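You operate a simulated robot arm through the tools that you are given. There is no shell and no other tool.

You are at the controls of a simulated robot arm. One attempt, no reset.

JOB
Add milk to the batter in the red bowl and whisk it smooth.
Fine: 60 to 100 ml from the white jug; milk first; jug and black whisk back on the worktop. Set down upright: white jug.

It is judged by the outcome, as a careful person would: the job done as asked, and still so three seconds after it is handed in. It fails if anything else is knocked over, pushed out of place, dropped, spilled or broken.

ROBOT AND FRAMES
A 6-joint arm with a two-finger gripper, fixed in place. Base frame: the origin is on the floor under the middle of its stand, x ahead of it, y to its left, z up. Readings come in mm, degrees, newtons and seconds.
It reaches about 1572 mm from its shoulder. Its first joint turns from -166.0 to 166.0 degrees. Payload 2.45 kg.
Tool frame: the origin (TCP) lies between the finger pads and is the grasp point; the fingertips stand 20 mm ahead of it; z points along the fingers, y is the line along which they close. The gripper opens to 140 mm; its body begins 168 mm behind the TCP.
Orientation is that of the tool frame in the base frame, as a unit quaternion [x, y, z, w]. With the fingers straight down and closing along the base's y, the tool's x points along the base's -x, its y along +y and its z along -z.

CONTROLS
- The arm moves only by the tool play_rows. Its arguments are lists of equal length, an entry for each row: "dp": the shift along the tool's x, y, z in mm, a list of three; "rotation": the turn, a rotation vector about the tool's x, y, z in degrees, a list of three. In form: {"dp": [[tx, ty, tz], ...], "rotation": [[ax, ay, az], ...]}. A call has 1 to 20 rows; each row shifts and turns the commanded pose from where the row before left it, along the tool's axes as they then stand. "gripper" is the gripper command, from -1 (fully open) to 1 (shut), values between in proportion, set as the call begins (left out, the last holds). A row lasts 0.2 s, in which the tool goes at most 50 mm and 8.6 degrees; a call with a longer step from one row to the next is refused whole, and so is a gripper value outside its range. A pose out of reach is approached as far as the arm can. The call stops where the force on the tool passes 40 N (or 10 N more than at its start, if that is more) or the arm is blocked; 0.2 s more then pass. Each finger travels about 45 mm/s and halts on what it meets, pressing with about 21 N; the grip force reading is that of the motor and also rises with nothing between the fingers. The clock runs only during rows and for 0.2 s after the last one: add rows that do not move to give the fingers time. It gives the time, the measured TCP pose, the force on the tool (base axes), the opening and the grip force at its end, in the units of the frame above (readings bear some noise), with the torque about the TCP (base axes, N m) and any sound that the robot's microphone picked up.
- Cameras (640 x 400 px; columns grow to the right, rows downward): "scene" is fixed at [61.4, 512.4, 1705.8]; the picture's right is [-0.28, -0.96, 0.00], its down [-0.50, 0.15, -0.85] and it looks along [0.82, -0.24, -0.52] (base axes); focal length 367 px, centre (320, 200). "wrist" rides on the gripper at [78, 11, -209] in the tool frame; the picture's right is [-0.14, 0.99, 0.00], its down [-0.92, -0.13, -0.37] and it looks along [-0.37, -0.05, 0.93] (tool axes); focal length 280 px, centre (320, 200). There is no depth. A picture from a camera that has moved, and an enlarged one, comes with that camera's place and axes in the base frame and with its lens. The place of the scene camera against the robot may be out by one fixed shift of up to 25 mm in any direction.
- snapshot(camera): a new picture of that camera. No time passes.
- zoom(camera, box): a new picture of the part [left, top, right, bottom] of that camera's present view, enlarged. No time passes.
- hand_in(): hands the job in; it is judged then, once.

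Places have to be worked out from the pictures, the camera data and where the tool is seen. Open the gripper and draw the arm clear of the work before you hand the job in, unless the task says otherwise.

The tools are called after "Request:" by a JSON object that holds its "fn" and its "kwargs". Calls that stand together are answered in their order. play_rows: Moves the arm, as the interface text tells. Its arguments: {"type":"object","properties":{"dp":{"type":"array"},"rotation":{"type":"array"},"gripper":{"type":"number"}},"required":["dp","rotation"]} The other tools are called the same way: snapshot (camera) takes a picture; zoom (camera, box) takes an enlarged picture of a part of a camera's view; hand_in () hands the job in.

At the start:

```text
time_s: 0.0
position: [621.8, -126.8, 1271.0]
ee_rot: [0.0, 1.0, -0.001, 0.0]
wrist_force: [-0.3, 0.1, 0.5]
wrist_torque: [0.01, 0.0, 0.02]
gripper_width: 139.8
finger_force: 0.0
```

scene: 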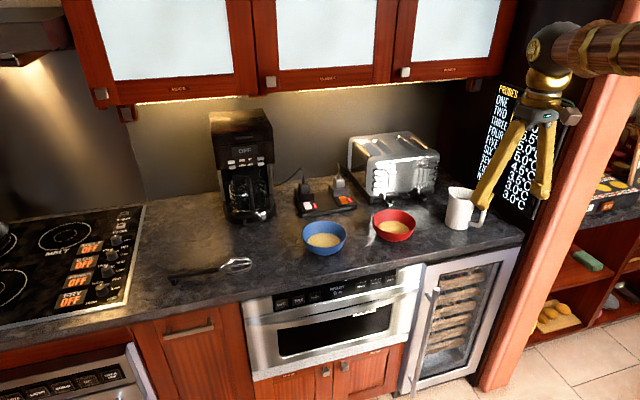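
wrist: 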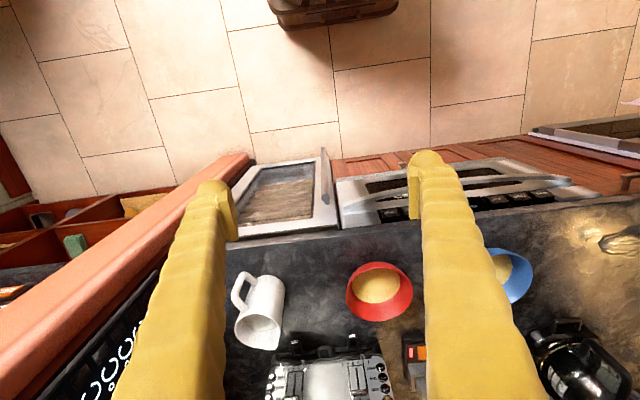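

I'll start by looking closely at the jug, bowls and whisk in both cameras before moving anything.

Request:
{"fn": "zoom", "kwargs": {"camera": "scene", "box": [280, 120, 540, 280]}}

Request:
{"fn": "zoom", "kwargs": {"camera": "scene", "box": [150, 230, 310, 330]}}

Request:
{"fn": "zoom", "kwargs": {"camera": "wrist", "box": [200, 200, 460, 400]}}

Request:
{"fn": "zoom", "kwargs": {"camera": "scene", "box": [480, 70, 560, 210]}}

```text
2.46 times, centred on (410, 200) of scene
camera zoom: at [61.4, 512.4, 1705.8], right [-0.28, -0.96, 0.0], down [-0.5, 0.15, -0.85], along [0.82, -0.24, -0.52], focal length 904 px, centre (98, 200)
```

zoom: 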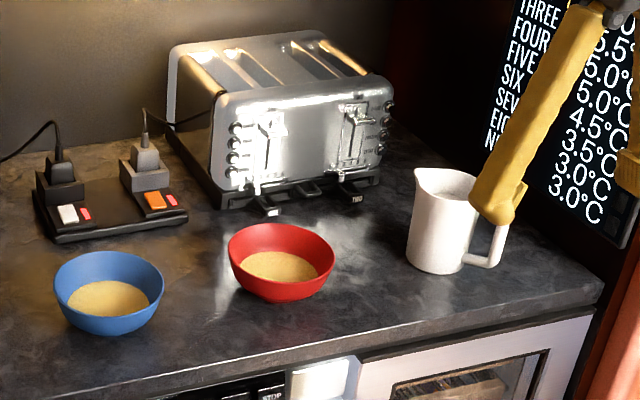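

```text
4.00 times, centred on (230, 280) of scene
camera zoom: at [61.4, 512.4, 1705.8], right [-0.28, -0.96, 0.0], down [-0.5, 0.15, -0.85], along [0.82, -0.24, -0.52], focal length 1470 px, centre (680, -120)
```

zoom: 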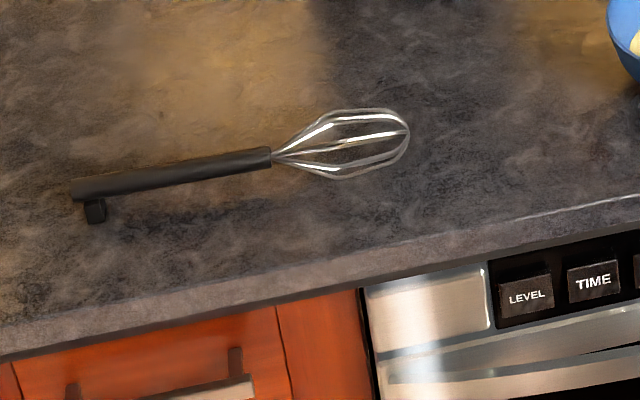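

```text
2.00 times, centred on (330, 300) of wrist
camera zoom: at [542.1, -113.2, 1479.3], right [0.14, 0.99, 0.0], down [0.92, -0.13, 0.37], along [0.37, -0.05, -0.93], focal length 561 px, centre (300, 0)
```

zoom: 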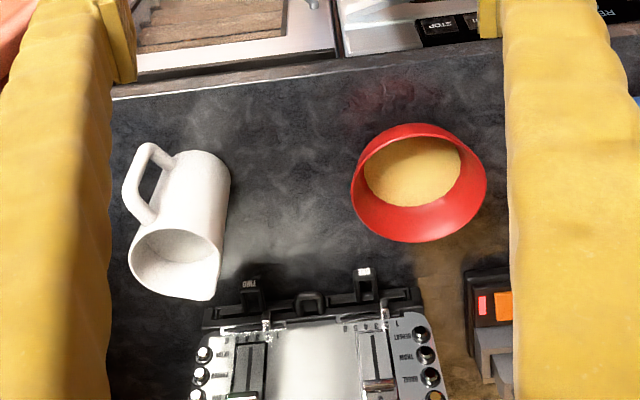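

```text
2.86 times, centred on (520, 140) of scene
camera zoom: at [61.4, 512.4, 1705.8], right [-0.28, -0.96, 0.0], down [-0.5, 0.15, -0.85], along [0.82, -0.24, -0.52], focal length 1050 px, centre (-251, 371)
```

zoom: 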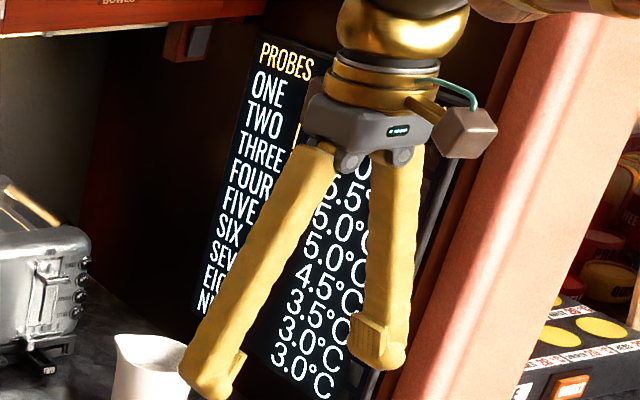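

The jug's spout seems to point left and back, with its handle towards the right-hand wall. My first rough triangulation puts the red bowl's rim near (1006,-35,945) and the jug near (1050,-330). I'll move the wrist camera over the jug side for better views.

Request:
{"fn": "play_rows", "kwargs": {"dp": [[-31.6, -24.6, -5.8], [-31.6, -24.6, -5.8], [-31.6, -24.6, -5.8], [-31.6, -24.6, -5.8], [-31.6, -24.6, -5.8]], "rotation": [[0, 0, 0], [0, 0, 0], [0, 0, 0], [0, 0, 0], [0, 0, 0]]}}

Request:
{"fn": "snapshot", "kwargs": {"camera": "wrist"}}

Request:
{"fn": "snapshot", "kwargs": {"camera": "scene"}}

```text
time_s: 1.2
position: [775.4, -249.6, 1300.4]
ee_rot: [0.0, 1.0, 0.0, 0.0]
wrist_force: [-0.8, 0.2, 1.1]
wrist_torque: [-0.01, -0.08, -0.04]
gripper_width: 140.0
finger_force: 0.0
```

```text
taken
camera wrist: at [696.3, -236.4, 1509.1], right [0.14, 0.99, 0.0], down [0.92, -0.13, 0.37], along [0.37, -0.05, -0.93], focal length 280 px, centre (320, 200)
```

wrist: 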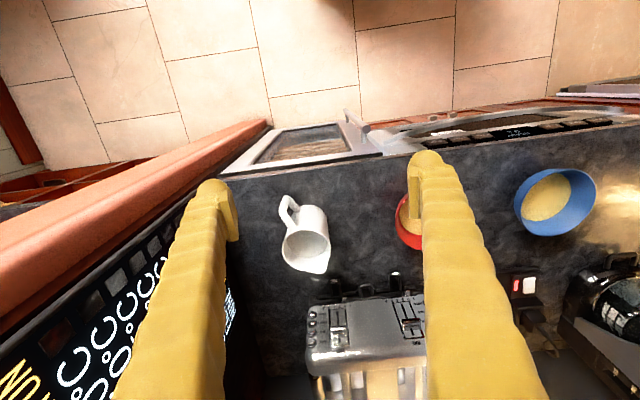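

```text
taken
```

scene: 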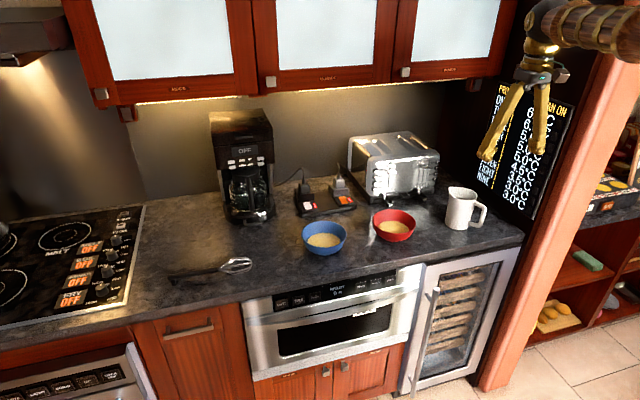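

Now the jug is clear in both views; I'll enlarge it in each to get its dimensions, handle direction and the position of its base.

Request:
{"fn": "zoom", "kwargs": {"camera": "wrist", "box": [240, 170, 400, 290]}}

Request:
{"fn": "zoom", "kwargs": {"camera": "scene", "box": [420, 165, 520, 245]}}

Request:
{"fn": "zoom", "kwargs": {"camera": "scene", "box": [450, 0, 600, 170]}}

Request:
{"fn": "zoom", "kwargs": {"camera": "wrist", "box": [100, 140, 500, 400]}}

```text
3.33 times, centred on (320, 230) of wrist
camera zoom: at [696.3, -236.4, 1509.1], right [0.14, 0.99, 0.0], down [0.92, -0.13, 0.37], along [0.37, -0.05, -0.93], focal length 935 px, centre (320, 100)
```

zoom: 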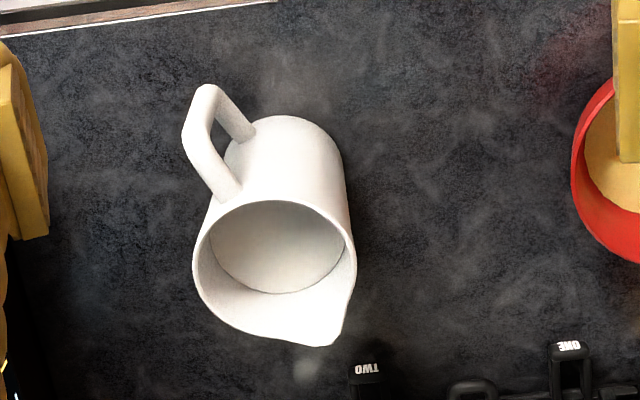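

```text
5.00 times, centred on (470, 205) of scene
camera zoom: at [61.4, 512.4, 1705.8], right [-0.28, -0.96, 0.0], down [-0.5, 0.15, -0.85], along [0.82, -0.24, -0.52], focal length 1837 px, centre (-430, 175)
```

zoom: 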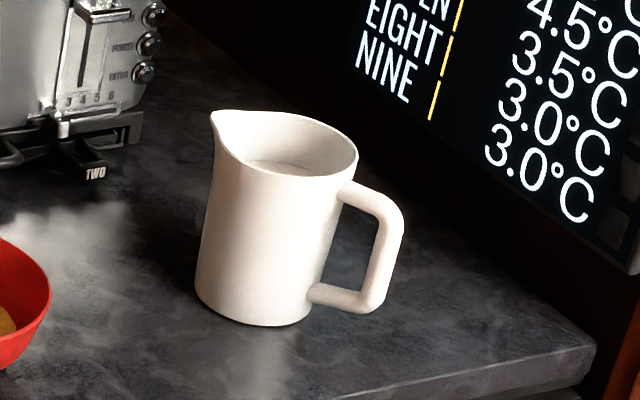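

```text
2.35 times, centred on (525, 85) of scene
camera zoom: at [61.4, 512.4, 1705.8], right [-0.28, -0.96, 0.0], down [-0.5, 0.15, -0.85], along [0.82, -0.24, -0.52], focal length 865 px, centre (-162, 471)
```

zoom: 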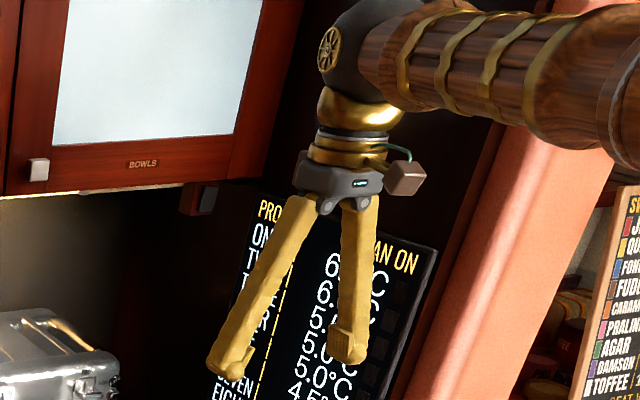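

```text
1.54 times, centred on (300, 270) of wrist
camera zoom: at [696.3, -236.4, 1509.1], right [0.14, 0.99, 0.0], down [0.92, -0.13, 0.37], along [0.37, -0.05, -0.93], focal length 431 px, centre (351, 92)
```

zoom: 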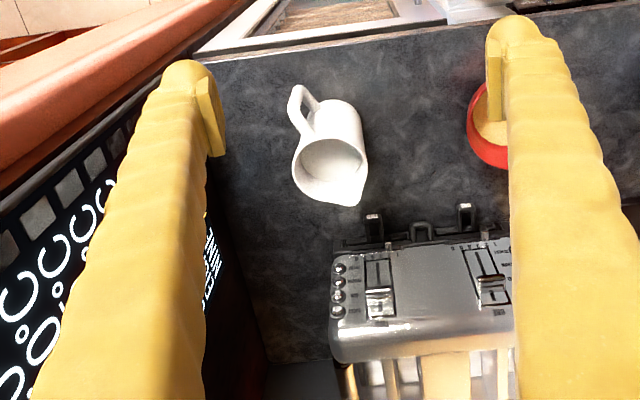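

Triangulating from two wrist views: worktop z≈925, jug axis ≈(979,-298), jug about 120 mm tall and 92 mm wide, and handle pointing towards the robot at about 27° yaw. I'll grip the body from the handle side with the tool pitched about 62° from vertical, so that pouring brings the tool upright. First I rotate in place, up high.

Request:
{"fn": "play_rows", "kwargs": {"dp": [[0, 0, 0], [0, 0, 0], [0, 0, 0], [0, 0, 0], [0, 0, 0], [0, 0, 0], [0, 0, 0], [0, 0, 0], [0, 0, 0], [0, 0, 0], [0, 0, 0], [0, 0, 0]], "rotation": [[0, 0, -6.75], [0, 0, -6.75], [0, 0, -6.75], [0, 0, -6.75], [0, -7.75, 0], [0, -7.75, 0], [0, -7.75, 0], [0, -7.75, 0], [0, -7.75, 0], [0, -7.75, 0], [0, -7.75, 0], [0, -7.75, 0]]}}

Request:
{"fn": "snapshot", "kwargs": {"camera": "wrist"}}

Request:
{"fn": "snapshot", "kwargs": {"camera": "scene"}}

```text
time_s: 3.8
position: [778.5, -248.9, 1299.3]
ee_rot: [-0.199, 0.833, 0.119, 0.501]
wrist_force: [-0.9, 0.0, 0.2]
wrist_torque: [0.03, 0.01, 0.0]
gripper_width: 140.2
finger_force: 0.1
```

```text
taken
camera wrist: at [575.0, -337.2, 1327.9], right [-0.39, 0.91, 0.12], down [0.15, -0.07, 0.99], along [0.91, 0.4, -0.11], focal length 280 px, centre (320, 200)
```

wrist: 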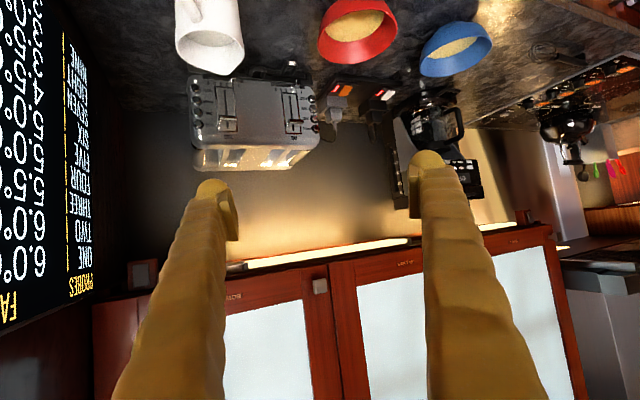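

```text
taken
```

scene: 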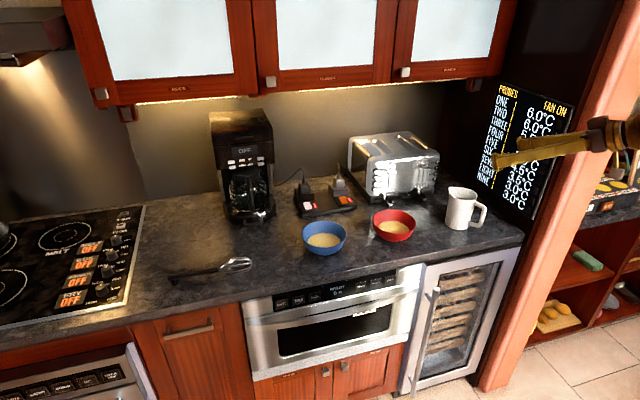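

Orientation is as planned (tool z ≈ [0.79,0.40,-0.47]). Now I move to the pre-grasp point, about 160 mm short of the jug axis along the tool, and look again.

Request:
{"fn": "play_rows", "kwargs": {"dp": [[29.1, -19.2, 17.9], [29.1, -19.2, 17.9], [29.1, -19.2, 17.9], [29.1, -19.2, 17.9], [29.1, -19.2, 17.9], [29.1, -19.2, 17.9], [29.1, -19.2, 17.9]], "rotation": [[0, 0, 0], [0, 0, 0], [0, 0, 0], [0, 0, 0], [0, 0, 0], [0, 0, 0], [0, 0, 0]]}}

Request:
{"fn": "snapshot", "kwargs": {"camera": "wrist"}}

Request:
{"fn": "snapshot", "kwargs": {"camera": "scene"}}

```text
time_s: 5.4
position: [849.3, -357.4, 1062.0]
ee_rot: [-0.199, 0.834, 0.119, 0.501]
wrist_force: [0.0, 0.4, 0.4]
wrist_torque: [-0.01, 0.03, -0.02]
gripper_width: 140.1
finger_force: 0.1
```

```text
taken
camera wrist: at [646.7, -446.8, 1090.9], right [-0.39, 0.91, 0.12], down [0.15, -0.07, 0.99], along [0.91, 0.4, -0.11], focal length 280 px, centre (320, 200)
```

wrist: 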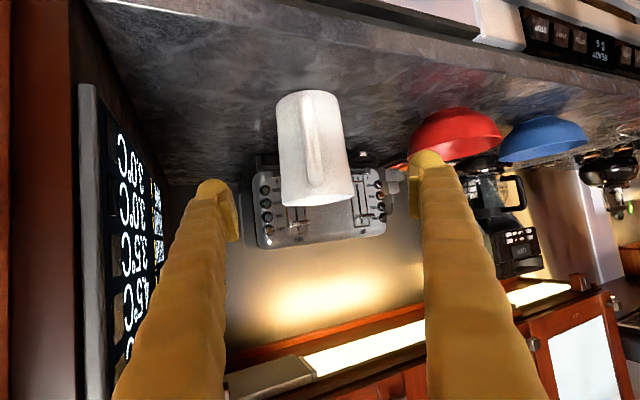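

```text
taken
```

scene: 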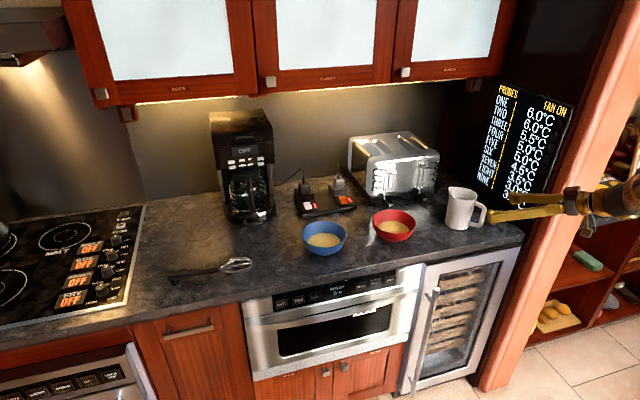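

The handle faces the gripper squarely. I'll enlarge the jug to refine the centring before approaching.

Request:
{"fn": "zoom", "kwargs": {"camera": "wrist", "box": [230, 70, 390, 230]}}

Request:
{"fn": "zoom", "kwargs": {"camera": "scene", "box": [430, 150, 590, 250]}}

```text
2.50 times, centred on (310, 150) of wrist
camera zoom: at [646.7, -446.8, 1090.9], right [-0.39, 0.91, 0.12], down [0.15, -0.07, 0.99], along [0.91, 0.4, -0.11], focal length 701 px, centre (345, 325)
```

zoom: 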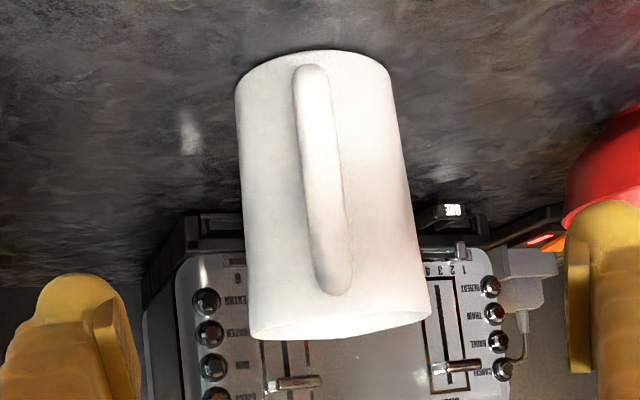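

```text
4.00 times, centred on (510, 200) of scene
camera zoom: at [61.4, 512.4, 1705.8], right [-0.28, -0.96, 0.0], down [-0.5, 0.15, -0.85], along [0.82, -0.24, -0.52], focal length 1470 px, centre (-440, 200)
```

zoom: 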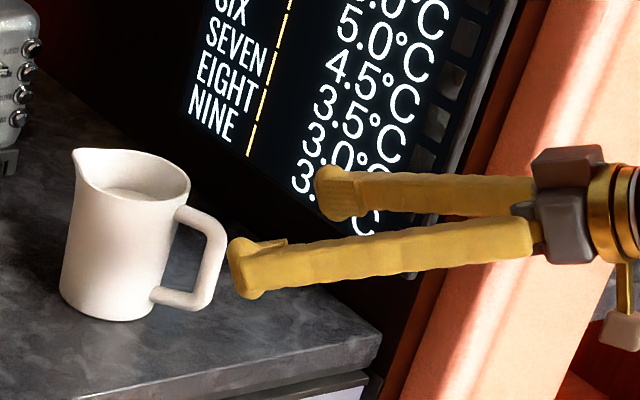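

The jug mid-axis comes out near (977,-302), about 9.6 mm to the tool's -y side and ~157 mm ahead. I'll correct sideways, then slide the open fingers around the body with the handle between them.

Request:
{"fn": "play_rows", "kwargs": {"dp": [[0, -9.6, 0], [0, 0, 26], [0, 0, 26], [0, 0, 26], [0, 0, 26], [0, 0, 26], [0, 0, 26], [0, 0, 0]], "rotation": [[0, 0, 0], [0, 0, 0], [0, 0, 0], [0, 0, 0], [0, 0, 0], [0, 0, 0], [0, 0, 0], [0, 0, 0]]}}

Request:
{"fn": "snapshot", "kwargs": {"camera": "wrist"}}

Request:
{"fn": "zoom", "kwargs": {"camera": "scene", "box": [430, 150, 590, 250]}}

```text
time_s: 7.2
position: [981.3, -305.8, 986.8]
ee_rot: [-0.2, 0.833, 0.12, 0.501]
wrist_force: [-0.1, 0.0, 0.5]
wrist_torque: [0.01, 0.0, -0.01]
gripper_width: 140.1
finger_force: 0.0
```

```text
taken
camera wrist: at [777.7, -393.9, 1014.3], right [-0.39, 0.91, 0.12], down [0.15, -0.07, 0.99], along [0.91, 0.4, -0.11], focal length 280 px, centre (320, 200)
```

wrist: 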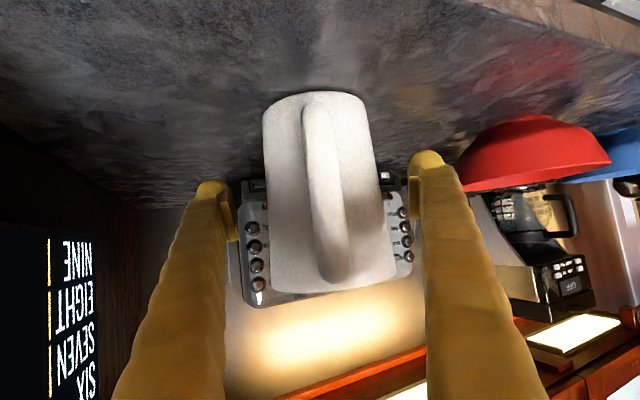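

```text
4.00 times, centred on (510, 200) of scene
camera zoom: at [61.4, 512.4, 1705.8], right [-0.28, -0.96, 0.0], down [-0.5, 0.15, -0.85], along [0.82, -0.24, -0.52], focal length 1470 px, centre (-440, 200)
```

zoom: 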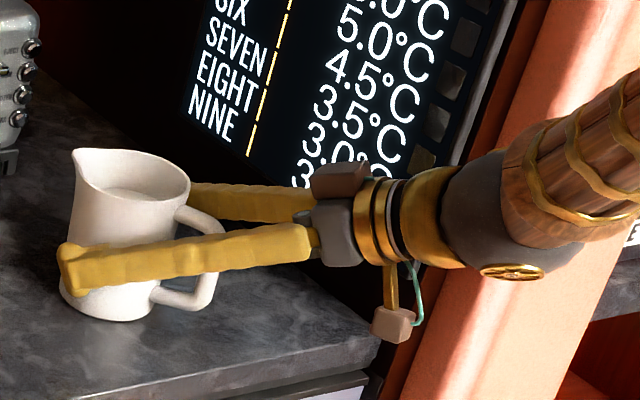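

The jug sits centred between the pads (both centres near column 323), with the TCP at about its axis. Closing the gripper now.

Request:
{"fn": "play_rows", "kwargs": {"dp": [[0, 0, 0], [0, 0, 0], [0, 0, 0], [0, 0, 0], [0, 0, 0], [0, 0, 0], [0, 0, 0], [0, 0, 0]], "rotation": [[0, 0, 0], [0, 0, 0], [0, 0, 0], [0, 0, 0], [0, 0, 0], [0, 0, 0], [0, 0, 0], [0, 0, 0]], "gripper": 1}}

Request:
{"fn": "snapshot", "kwargs": {"camera": "wrist"}}

Request:
{"fn": "zoom", "kwargs": {"camera": "scene", "box": [430, 150, 590, 250]}}

```text
time_s: 9.0
position: [980.7, -304.1, 987.2]
ee_rot: [-0.2, 0.833, 0.12, 0.501]
wrist_force: [-0.2, 2.9, -0.3]
wrist_torque: [-0.01, 0.03, -0.03]
gripper_width: 89.3
finger_force: 21.0
```

```text
taken
camera wrist: at [777.5, -394.1, 1014.6], right [-0.39, 0.91, 0.12], down [0.15, -0.07, 0.99], along [0.91, 0.41, -0.11], focal length 280 px, centre (320, 200)
```

wrist: 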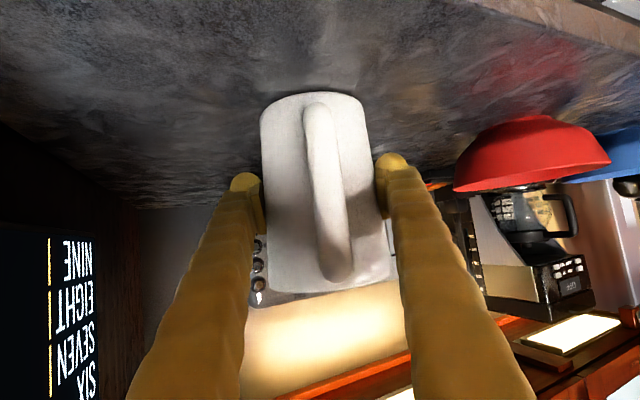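

```text
4.00 times, centred on (510, 200) of scene
camera zoom: at [61.4, 512.4, 1705.8], right [-0.28, -0.96, 0.0], down [-0.5, 0.15, -0.85], along [0.82, -0.24, -0.52], focal length 1470 px, centre (-440, 200)
```

zoom: 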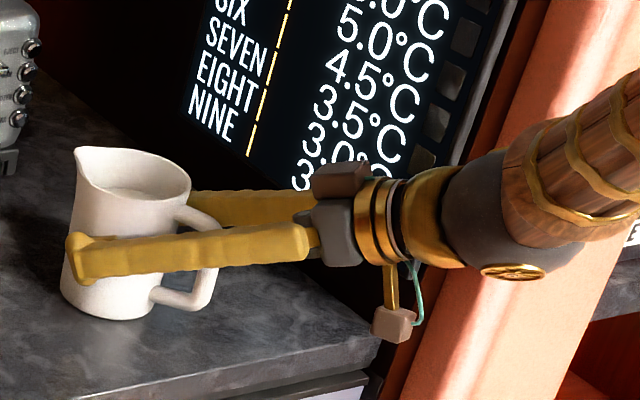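

Gripped at 89 mm with 21 N. I'll lift gently straight up by about 30 mm and check the weight and that nothing slips.

Request:
{"fn": "play_rows", "kwargs": {"dp": [[-4.4, 0, -2.3], [-4.4, 0, -2.3], [-8.8, 0, -4.7], [-8.8, 0, -4.7], [0, 0, 0], [0, 0, 0], [0, 0, 0]], "rotation": [[0, 0, 0], [0, 0, 0], [0, 0, 0], [0, 0, 0], [0, 0, 0], [0, 0, 0], [0, 0, 0]]}}

Request:
{"fn": "zoom", "kwargs": {"camera": "scene", "box": [430, 150, 590, 250]}}

Request:
{"fn": "snapshot", "kwargs": {"camera": "wrist"}}

```text
time_s: 10.6
position: [980.0, -308.4, 1017.8]
ee_rot: [-0.2, 0.833, 0.12, 0.501]
wrist_force: [0.5, 0.0, -6.6]
wrist_torque: [0.01, -0.11, 0.02]
gripper_width: 89.3
finger_force: 21.0
```

```text
4.00 times, centred on (510, 200) of scene
camera zoom: at [61.4, 512.4, 1705.8], right [-0.28, -0.96, 0.0], down [-0.5, 0.15, -0.85], along [0.82, -0.24, -0.52], focal length 1470 px, centre (-440, 200)
```

zoom: 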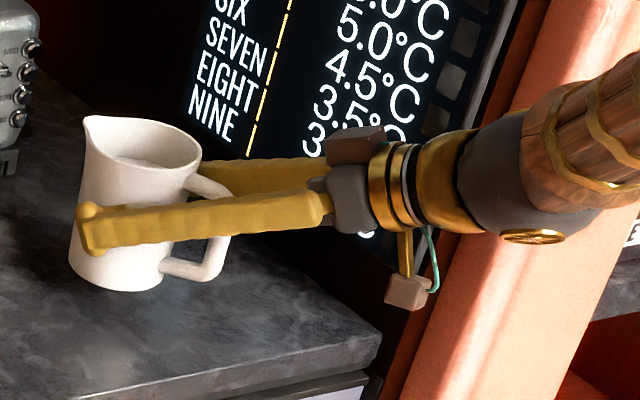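

```text
taken
camera wrist: at [776.8, -396.3, 1046.1], right [-0.39, 0.91, 0.12], down [0.15, -0.07, 0.99], along [0.91, 0.41, -0.11], focal length 280 px, centre (320, 200)
```

wrist: 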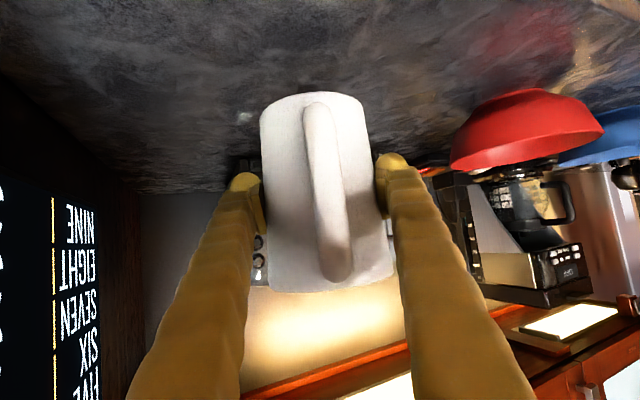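

The jug is off the worktop and level, weight about 6.6–7 N, with no slip. I'll raise it to about z=1095 and carry it left to clear the wall, in front of and right of the red bowl, keeping it level.

Request:
{"fn": "play_rows", "kwargs": {"dp": [[-6, 0, -3.2], [-12, 0, -6.4], [-15, 0, -7.9], [-15, 0, -7.9], [-12, 0, -6.4], [-8, 0, -4.2], [0, 0, 0], [0, 8, 0], [0, 14, 0], [0, 18, 0], [0, 18, 0], [0, 18, 0], [0, 18, 0], [0, 18, 0], [0, 18, 0], [0, 18, 0], [0, 14, 0], [0, 8, 0], [0, 0, 0], [0, 0, 0]], "rotation": [[0, 0, 0], [0, 0, 0], [0, 0, 0], [0, 0, 0], [0, 0, 0], [0, 0, 0], [0, 0, 0], [0, 0, 0], [0, 0, 0], [0, 0, 0], [0, 0, 0], [0, 0, 0], [0, 0, 0], [0, 0, 0], [0, 0, 0], [0, 0, 0], [0, 0, 0], [0, 0, 0], [0, 0, 0], [0, 0, 0]]}}

Request:
{"fn": "snapshot", "kwargs": {"camera": "scene"}}

Request:
{"fn": "snapshot", "kwargs": {"camera": "wrist"}}

```text
time_s: 14.8
position: [903.8, -158.1, 1094.7]
ee_rot: [-0.199, 0.834, 0.12, 0.501]
wrist_force: [0.5, -0.3, -6.3]
wrist_torque: [0.06, -0.13, 0.01]
gripper_width: 88.8
finger_force: 20.5
```

```text
taken
```

scene: 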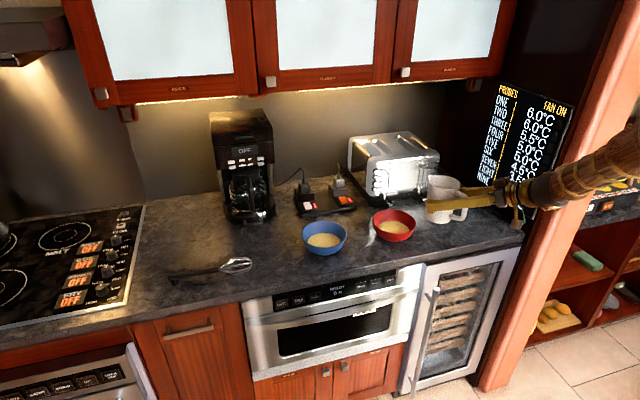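

```text
taken
camera wrist: at [701.3, -246.8, 1122.8], right [-0.39, 0.91, 0.12], down [0.15, -0.07, 0.99], along [0.91, 0.41, -0.11], focal length 280 px, centre (320, 200)
```

wrist: 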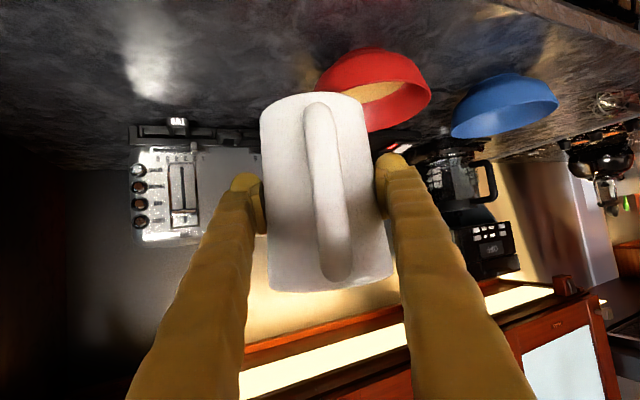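

The jug is level and steady. I'll zoom on the bowl from here to refine its position before positioning for the pour.

Request:
{"fn": "zoom", "kwargs": {"camera": "wrist", "box": [250, 30, 450, 150]}}

Request:
{"fn": "zoom", "kwargs": {"camera": "scene", "box": [340, 150, 500, 270]}}

```text
3.20 times, centred on (350, 90) of wrist
camera zoom: at [701.3, -246.8, 1122.8], right [-0.39, 0.91, 0.12], down [0.15, -0.07, 0.99], along [0.91, 0.41, -0.11], focal length 897 px, centre (224, 552)
```

zoom: 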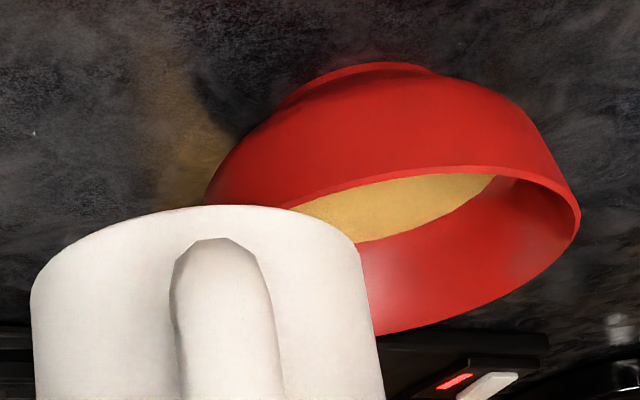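

```text
3.33 times, centred on (420, 210) of scene
camera zoom: at [61.4, 512.4, 1705.8], right [-0.28, -0.96, 0.0], down [-0.5, 0.15, -0.85], along [0.82, -0.24, -0.52], focal length 1225 px, centre (-13, 167)
```

zoom: 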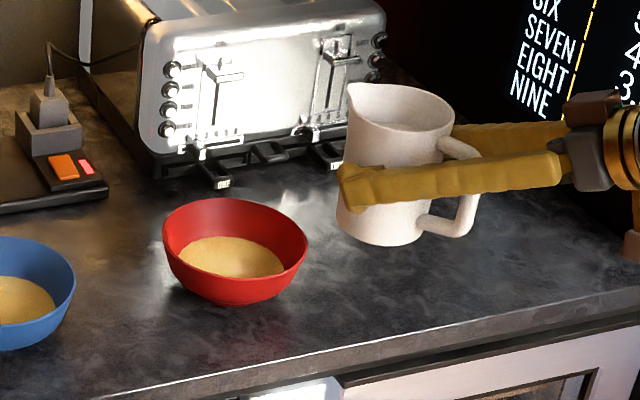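

Bowl centre ≈(969,-41), rim z≈988, radius ~71. I'll yaw the level jug another 33° so the pour goes sideways to the scene camera and I can watch the stream, then read the pose.

Request:
{"fn": "play_rows", "kwargs": {"dp": [[0, 0, 0], [0, 0, 0], [0, 0, 0], [0, 0, 0], [0, 0, 0], [0, 0, 0], [0, 0, 0], [0, 0, 0], [0, 0, 0], [0, 0, 0], [0, 0, 0]], "rotation": [[-1.76, 0, -0.93], [-3.53, 0, -1.87], [-3.97, 0, -2.1], [-3.97, 0, -2.1], [-3.97, 0, -2.1], [-3.97, 0, -2.1], [-3.53, 0, -1.87], [-2.65, 0, -1.4], [-1.76, 0, -0.93], [0, 0, 0], [0, 0, 0]]}}

Request:
{"fn": "zoom", "kwargs": {"camera": "scene", "box": [340, 130, 540, 270]}}

```text
time_s: 17.2
position: [904.3, -156.2, 1093.8]
ee_rot: [-0.428, 0.743, 0.258, 0.446]
wrist_force: [0.4, -0.2, -6.5]
wrist_torque: [0.11, -0.06, 0.03]
gripper_width: 88.6
finger_force: 21.0
```

```text
2.86 times, centred on (440, 200) of scene
camera zoom: at [61.4, 512.4, 1705.8], right [-0.28, -0.96, 0.0], down [-0.5, 0.15, -0.85], along [0.82, -0.24, -0.52], focal length 1050 px, centre (-23, 200)
```

zoom: 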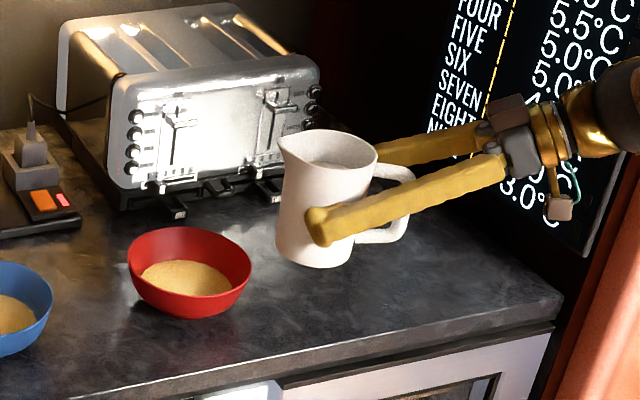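

Jug still level and stable. Next I move to the pour position (TCP ≈(915,-134,1068), spout side towards the bowl) and take several still readings as a weight baseline.

Request:
{"fn": "play_rows", "kwargs": {"dp": [[2.3, 0.3, 6.7], [2.3, 0.3, 6.7], [2.3, 0.4, 6.7], [2.3, 0.3, 6.7], [2.3, 0.3, 6.6], [0, 0, 0], [0, 0, 0], [0, 0, 0]], "rotation": [[0, 0, 0], [0, 0, 0], [0, 0, 0], [0, 0, 0], [0, 0, 0], [0, 0, 0], [0, 0, 0], [0, 0, 0]]}}

Request:
{"fn": "play_rows", "kwargs": {"dp": [[0, 0, 0]], "rotation": [[0, 0, 0]]}}

Request:
{"fn": "play_rows", "kwargs": {"dp": [[0, 0, 0]], "rotation": [[0, 0, 0]]}}

Request:
{"fn": "play_rows", "kwargs": {"dp": [[0, 0, 0]], "rotation": [[0, 0, 0]]}}

Request:
{"fn": "play_rows", "kwargs": {"dp": [[0, 0, 0]], "rotation": [[0, 0, 0]]}}

Request:
{"fn": "play_rows", "kwargs": {"dp": [[0, 0, 0]], "rotation": [[0, 0, 0]]}}

Request:
{"fn": "zoom", "kwargs": {"camera": "scene", "box": [340, 130, 540, 270]}}

Request:
{"fn": "snapshot", "kwargs": {"camera": "wrist"}}

```text
time_s: 19.0
position: [914.7, -134.4, 1068.6]
ee_rot: [-0.428, 0.742, 0.259, 0.446]
wrist_force: [0.5, 0.2, -6.4]
wrist_torque: [0.08, -0.09, -0.04]
gripper_width: 88.8
finger_force: 21.4
```

```text
time_s: 19.4
position: [914.4, -135.4, 1068.4]
ee_rot: [-0.428, 0.743, 0.258, 0.446]
wrist_force: [-0.3, -0.7, -6.6]
wrist_torque: [0.1, -0.07, 0.02]
gripper_width: 88.9
finger_force: 20.9
```

```text
time_s: 19.8
position: [915.4, -134.3, 1069.1]
ee_rot: [-0.429, 0.742, 0.259, 0.445]
wrist_force: [-0.4, 0.3, -6.2]
wrist_torque: [0.08, -0.14, -0.04]
gripper_width: 89.0
finger_force: 21.4
```

```text
time_s: 20.2
position: [914.9, -133.9, 1069.3]
ee_rot: [-0.428, 0.743, 0.258, 0.445]
wrist_force: [-0.4, 0.0, -6.3]
wrist_torque: [0.08, -0.05, -0.05]
gripper_width: 88.8
finger_force: 21.1
```

```text
time_s: 20.6
position: [915.9, -133.6, 1068.6]
ee_rot: [-0.429, 0.742, 0.259, 0.445]
wrist_force: [-0.8, -0.1, -5.4]
wrist_torque: [0.08, -0.07, -0.01]
gripper_width: 88.4
finger_force: 21.5
```

```text
time_s: 21.0
position: [914.5, -134.6, 1068.3]
ee_rot: [-0.429, 0.742, 0.259, 0.446]
wrist_force: [0.2, -0.1, -6.2]
wrist_torque: [0.07, -0.08, 0.01]
gripper_width: 88.5
finger_force: 21.1
```

```text
2.86 times, centred on (440, 200) of scene
camera zoom: at [61.4, 512.4, 1705.8], right [-0.28, -0.96, 0.0], down [-0.5, 0.15, -0.85], along [0.82, -0.24, -0.52], focal length 1050 px, centre (-23, 200)
```

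zoom: 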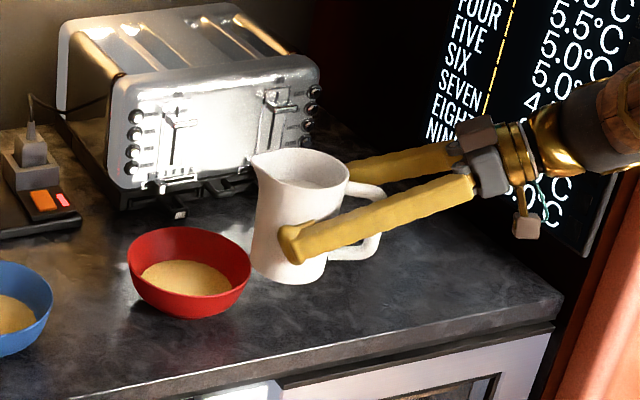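

```text
taken
camera wrist: at [794.1, -318.5, 1097.0], right [-0.82, 0.55, 0.12], down [0.17, 0.03, 0.99], along [0.54, 0.83, -0.11], focal length 280 px, centre (320, 200)
```

wrist: 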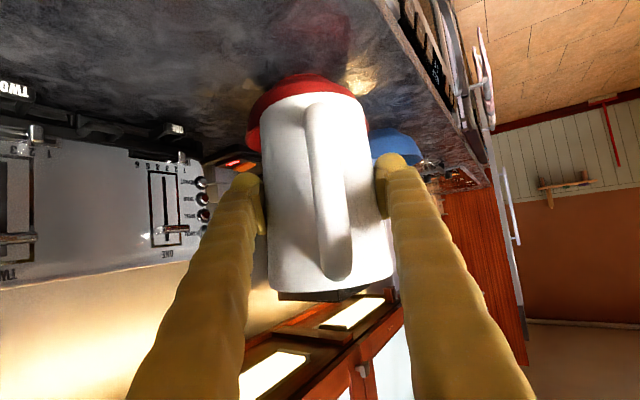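

Baseline weight reading averages about -6.3 N. I'll start tilting slowly: 15° first, then look.

Request:
{"fn": "play_rows", "kwargs": {"dp": [[0, 0, 0], [0, 0, 0], [0, 0, 0], [0, 0, 0], [0, 0, 0], [0, 0, 0], [0, 0, 0], [0, 0, 0], [0, 0, 0]], "rotation": [[0, 1, 0], [0, 2, 0], [0, 3, 0], [0, 3, 0], [0, 3, 0], [0, 2, 0], [0, 1, 0], [0, 0, 0], [0, 0, 0]]}}

Request:
{"fn": "zoom", "kwargs": {"camera": "scene", "box": [340, 130, 540, 270]}}

Request:
{"fn": "snapshot", "kwargs": {"camera": "wrist"}}

```text
time_s: 23.0
position: [914.6, -134.7, 1069.9]
ee_rot: [-0.457, 0.795, 0.199, 0.346]
wrist_force: [-0.9, 0.1, -6.1]
wrist_torque: [0.06, -0.04, 0.04]
gripper_width: 87.8
finger_force: 20.4
```

```text
2.86 times, centred on (440, 200) of scene
camera zoom: at [61.4, 512.4, 1705.8], right [-0.28, -0.96, 0.0], down [-0.5, 0.15, -0.85], along [0.82, -0.24, -0.52], focal length 1050 px, centre (-23, 200)
```

zoom: 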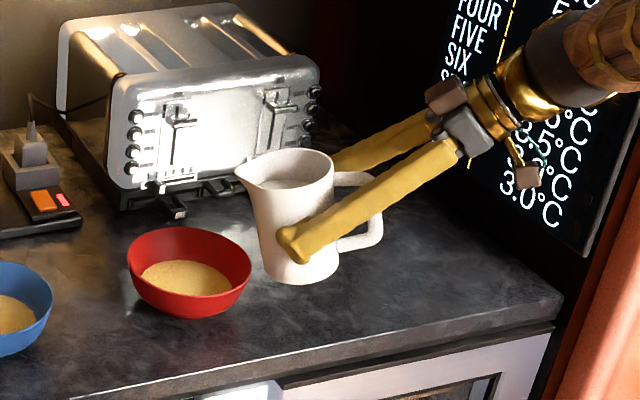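

```text
taken
camera wrist: at [800.9, -306.1, 1154.0], right [-0.81, 0.58, 0.1], down [0.29, 0.25, 0.92], along [0.51, 0.78, -0.37], focal length 280 px, centre (320, 200)
```

wrist: 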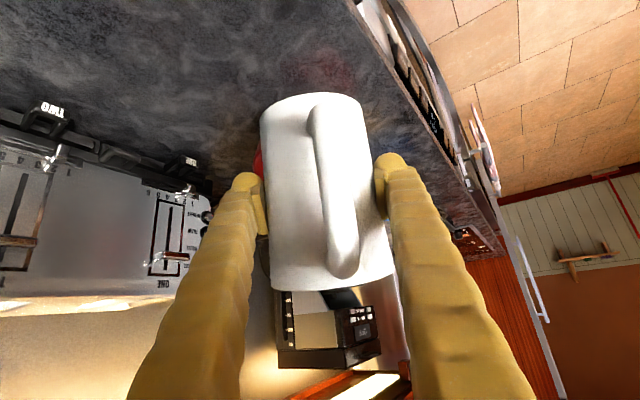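

No flow yet and the jug is stable in the grip. Tilting on to about 22° in small steps and watching the spout.

Request:
{"fn": "play_rows", "kwargs": {"dp": [[0, 0, 0], [0, 0, 0], [0, 0, 0], [0, 0, 0], [0, 0, 0], [0, 0, 0]], "rotation": [[0, 1, 0], [0, 2, 0], [0, 2, 0], [0, 2, 0], [0, 0, 0], [0, 0, 0]]}}

Request:
{"fn": "zoom", "kwargs": {"camera": "scene", "box": [360, 150, 480, 240]}}

```text
time_s: 24.4
position: [915.3, -135.0, 1070.1]
ee_rot: [-0.469, 0.815, 0.171, 0.295]
wrist_force: [0.0, -0.1, -5.1]
wrist_torque: [0.09, -0.06, 0.01]
gripper_width: 86.6
finger_force: 20.9
```

```text
4.44 times, centred on (420, 195) of scene
camera zoom: at [61.4, 512.4, 1705.8], right [-0.28, -0.96, 0.0], down [-0.5, 0.15, -0.85], along [0.82, -0.24, -0.52], focal length 1633 px, centre (-124, 222)
```

zoom: 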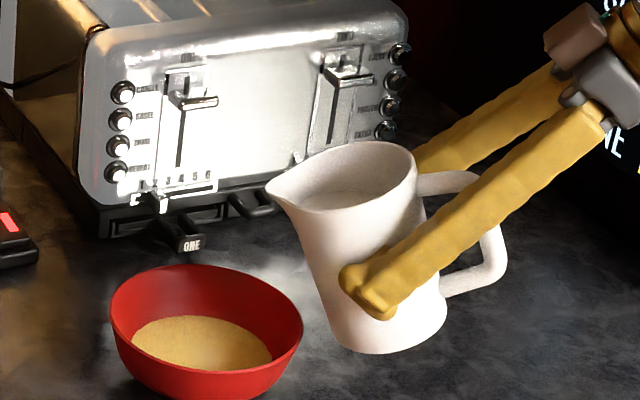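

The opening reading is creeping down (89.3 → 86.6), so I want to check whether the jug is sliding in the grip.

Request:
{"fn": "snapshot", "kwargs": {"camera": "wrist"}}

Request:
{"fn": "play_rows", "kwargs": {"dp": [[0, 0, 0]], "rotation": [[0, 0, 0]]}}

Request:
{"fn": "play_rows", "kwargs": {"dp": [[0, 0, 0]], "rotation": [[0, 0, 0]]}}

Request:
{"fn": "snapshot", "kwargs": {"camera": "wrist"}}

Request:
{"fn": "zoom", "kwargs": {"camera": "scene", "box": [360, 150, 480, 240]}}

```text
taken
camera wrist: at [807.2, -295.9, 1179.1], right [-0.8, 0.59, 0.09], down [0.35, 0.34, 0.87], along [0.48, 0.73, -0.48], focal length 280 px, centre (320, 200)
```

wrist: 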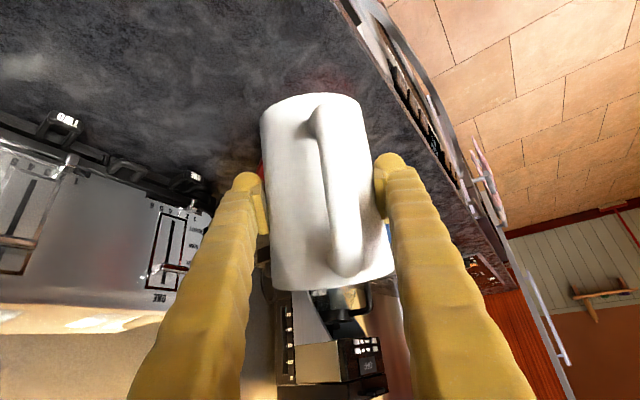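

```text
time_s: 24.8
position: [915.4, -135.3, 1069.8]
ee_rot: [-0.469, 0.815, 0.17, 0.296]
wrist_force: [0.2, -0.5, -6.3]
wrist_torque: [0.04, -0.04, 0.01]
gripper_width: 86.3
finger_force: 21.1
```

```text
time_s: 25.2
position: [915.1, -135.7, 1068.9]
ee_rot: [-0.468, 0.815, 0.171, 0.296]
wrist_force: [-0.4, 0.6, -7.3]
wrist_torque: [0.07, -0.04, -0.01]
gripper_width: 86.4
finger_force: 21.2
```

```text
taken
camera wrist: at [807.2, -295.9, 1179.0], right [-0.8, 0.59, 0.09], down [0.35, 0.34, 0.87], along [0.48, 0.73, -0.48], focal length 280 px, centre (320, 200)
```

wrist: 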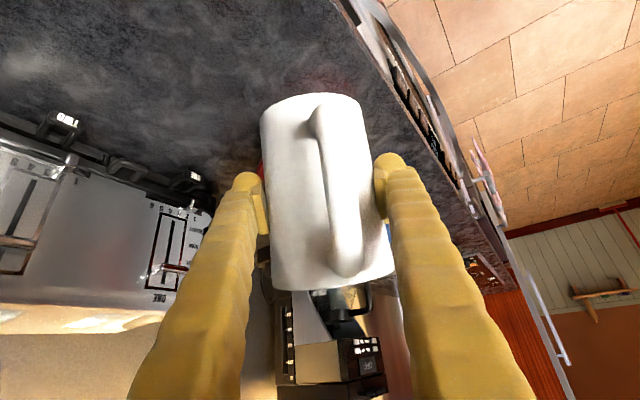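

```text
4.44 times, centred on (420, 195) of scene
camera zoom: at [61.4, 512.4, 1705.8], right [-0.28, -0.96, 0.0], down [-0.5, 0.15, -0.85], along [0.82, -0.24, -0.52], focal length 1633 px, centre (-124, 222)
```

zoom: 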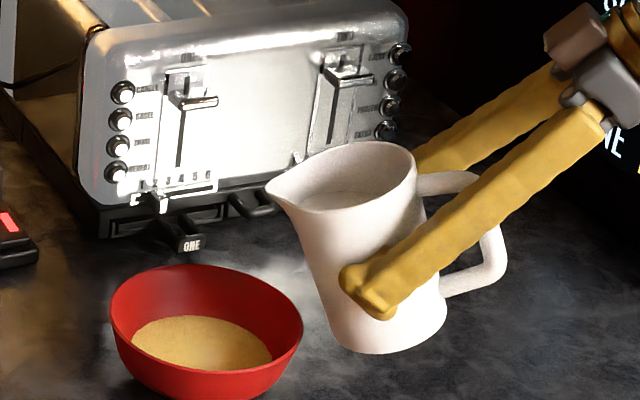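

The jug isn't sliding (pictures identical 0.8 s apart); it only turned a few degrees about its own axis earlier. No milk at the lip yet, so I'll tilt another 4°.

Request:
{"fn": "play_rows", "kwargs": {"dp": [[0, 0, 0], [0, 0, 0], [0, 0, 0], [0, 0, 0], [0, 0, 0]], "rotation": [[0, 1, 0], [0, 2, 0], [0, 1, 0], [0, 0, 0], [0, 0, 0]]}}

Request:
{"fn": "zoom", "kwargs": {"camera": "scene", "box": [360, 150, 480, 240]}}

```text
time_s: 26.4
position: [914.0, -134.7, 1069.6]
ee_rot: [-0.475, 0.824, 0.155, 0.267]
wrist_force: [-0.3, -0.1, -6.7]
wrist_torque: [0.04, -0.08, -0.02]
gripper_width: 86.3
finger_force: 20.6
```

```text
4.44 times, centred on (420, 195) of scene
camera zoom: at [61.4, 512.4, 1705.8], right [-0.28, -0.96, 0.0], down [-0.5, 0.15, -0.85], along [0.82, -0.24, -0.52], focal length 1633 px, centre (-124, 222)
```

zoom: 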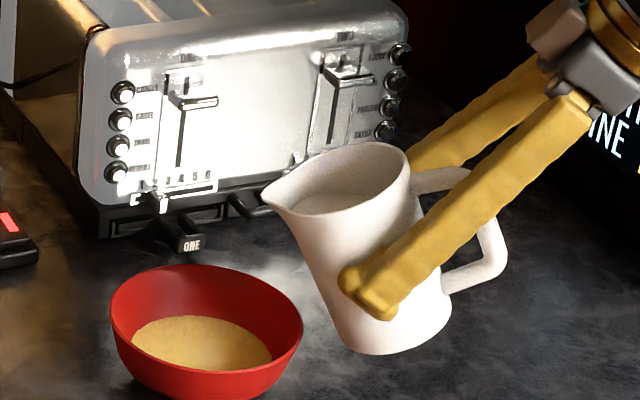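

The milk surface is creeping towards the lip but isn't over it. Another 4° (to ~30°).

Request:
{"fn": "play_rows", "kwargs": {"dp": [[0, 0, 0], [0, 0, 0], [0, 0, 0], [0, 0, 0], [0, 0, 0]], "rotation": [[0, 1, 0], [0, 2, 0], [0, 1, 0], [0, 0, 0], [0, 0, 0]]}}

Request:
{"fn": "zoom", "kwargs": {"camera": "scene", "box": [360, 150, 480, 240]}}

```text
time_s: 27.6
position: [914.7, -136.3, 1069.2]
ee_rot: [-0.48, 0.833, 0.139, 0.238]
wrist_force: [-0.6, 0.6, -6.1]
wrist_torque: [0.01, -0.04, 0.01]
gripper_width: 86.5
finger_force: 21.6
```

```text
4.44 times, centred on (420, 195) of scene
camera zoom: at [61.4, 512.4, 1705.8], right [-0.28, -0.96, 0.0], down [-0.5, 0.15, -0.85], along [0.82, -0.24, -0.52], focal length 1633 px, centre (-124, 222)
```

zoom: 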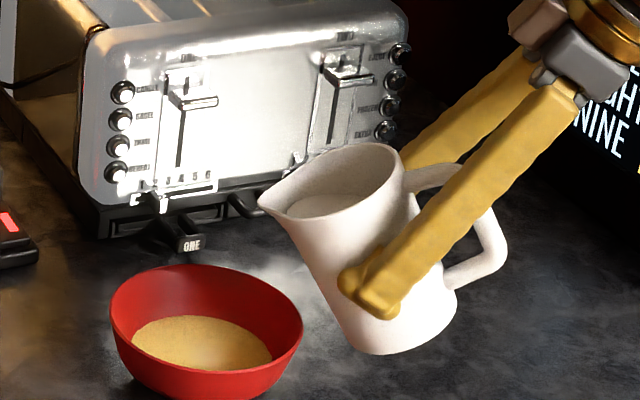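

Milk surface front is now just behind the lip. Going 3° more (to ~33°).

Request:
{"fn": "play_rows", "kwargs": {"dp": [[0, 0, 0], [0, 0, 0], [0, 0, 0], [0, 0, 0], [0, 0, 0]], "rotation": [[0, 1, 0], [0, 1, 0], [0, 1, 0], [0, 0, 0], [0, 0, 0]]}}

Request:
{"fn": "zoom", "kwargs": {"camera": "scene", "box": [360, 150, 480, 240]}}

```text
time_s: 28.8
position: [913.9, -134.8, 1067.0]
ee_rot: [-0.484, 0.839, 0.125, 0.217]
wrist_force: [0.5, 0.0, -7.0]
wrist_torque: [0.04, -0.06, 0.04]
gripper_width: 86.3
finger_force: 21.2
```

```text
4.44 times, centred on (420, 195) of scene
camera zoom: at [61.4, 512.4, 1705.8], right [-0.28, -0.96, 0.0], down [-0.5, 0.15, -0.85], along [0.82, -0.24, -0.52], focal length 1633 px, centre (-124, 222)
```

zoom: 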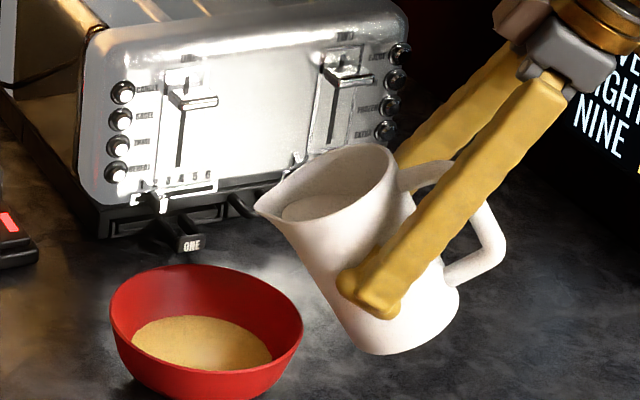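

Still no flow; I'll zoom tighter on the mouth, then keep adding small tilts.

Request:
{"fn": "zoom", "kwargs": {"camera": "scene", "box": [400, 175, 450, 205]}}

Request:
{"fn": "play_rows", "kwargs": {"dp": [[0, 0, 0], [0, 0, 0], [0, 0, 0], [0, 0, 0], [0, 0, 0]], "rotation": [[0, 1, 0], [0, 1, 0], [0, 1, 0], [0, 0, 0], [0, 0, 0]]}}

Request:
{"fn": "zoom", "kwargs": {"camera": "scene", "box": [360, 150, 480, 240]}}

```text
12.80 times, centred on (425, 190) of scene
camera zoom: at [61.4, 512.4, 1705.8], right [-0.28, -0.96, 0.0], down [-0.5, 0.15, -0.85], along [0.82, -0.24, -0.52], focal length 4703 px, centre (-1024, 328)
```

zoom: 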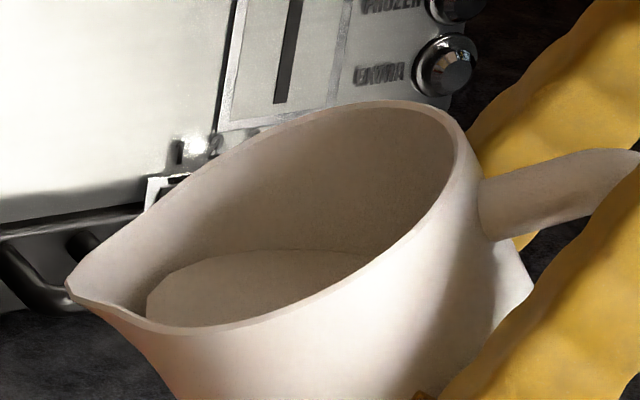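

```text
time_s: 30.0
position: [915.3, -134.9, 1070.0]
ee_rot: [-0.487, 0.844, 0.113, 0.194]
wrist_force: [0.7, 0.2, -4.8]
wrist_torque: [0.05, -0.09, 0.02]
gripper_width: 86.5
finger_force: 20.6
```

```text
4.44 times, centred on (420, 195) of scene
camera zoom: at [61.4, 512.4, 1705.8], right [-0.28, -0.96, 0.0], down [-0.5, 0.15, -0.85], along [0.82, -0.24, -0.52], focal length 1633 px, centre (-124, 222)
```

zoom: 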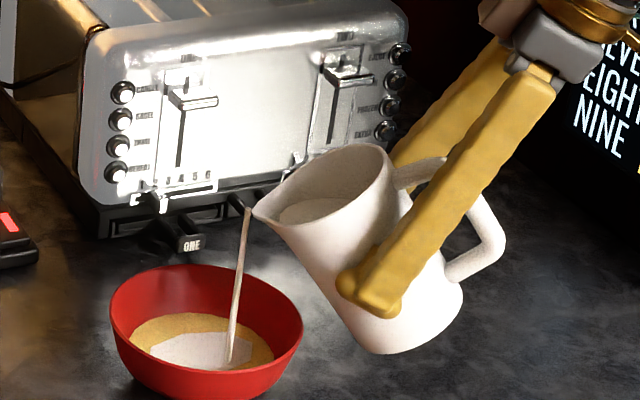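

Milk is flowing at ~36° and landing inside the red bowl. I'll hold for short intervals, watching the patch grow and whether flow stops on its own.

Request:
{"fn": "play_rows", "kwargs": {"dp": [[0, 0, 0]], "rotation": [[0, 0, 0]]}}

Request:
{"fn": "zoom", "kwargs": {"camera": "scene", "box": [360, 150, 480, 240]}}

```text
time_s: 30.4
position: [914.6, -134.5, 1070.3]
ee_rot: [-0.487, 0.844, 0.113, 0.194]
wrist_force: [-0.7, -0.2, -5.9]
wrist_torque: [0.11, -0.06, 0.01]
gripper_width: 86.7
finger_force: 21.3
```

```text
4.44 times, centred on (420, 195) of scene
camera zoom: at [61.4, 512.4, 1705.8], right [-0.28, -0.96, 0.0], down [-0.5, 0.15, -0.85], along [0.82, -0.24, -0.52], focal length 1633 px, centre (-124, 222)
```

zoom: 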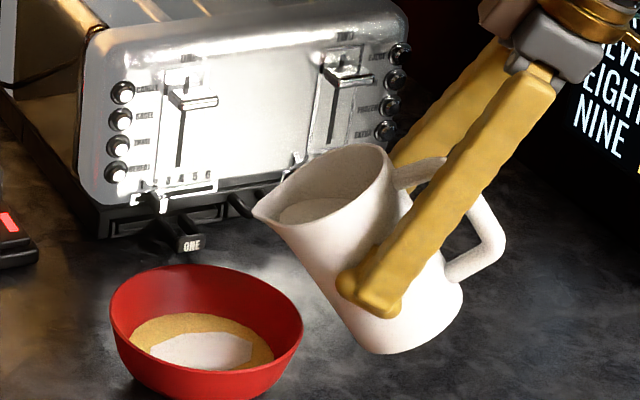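

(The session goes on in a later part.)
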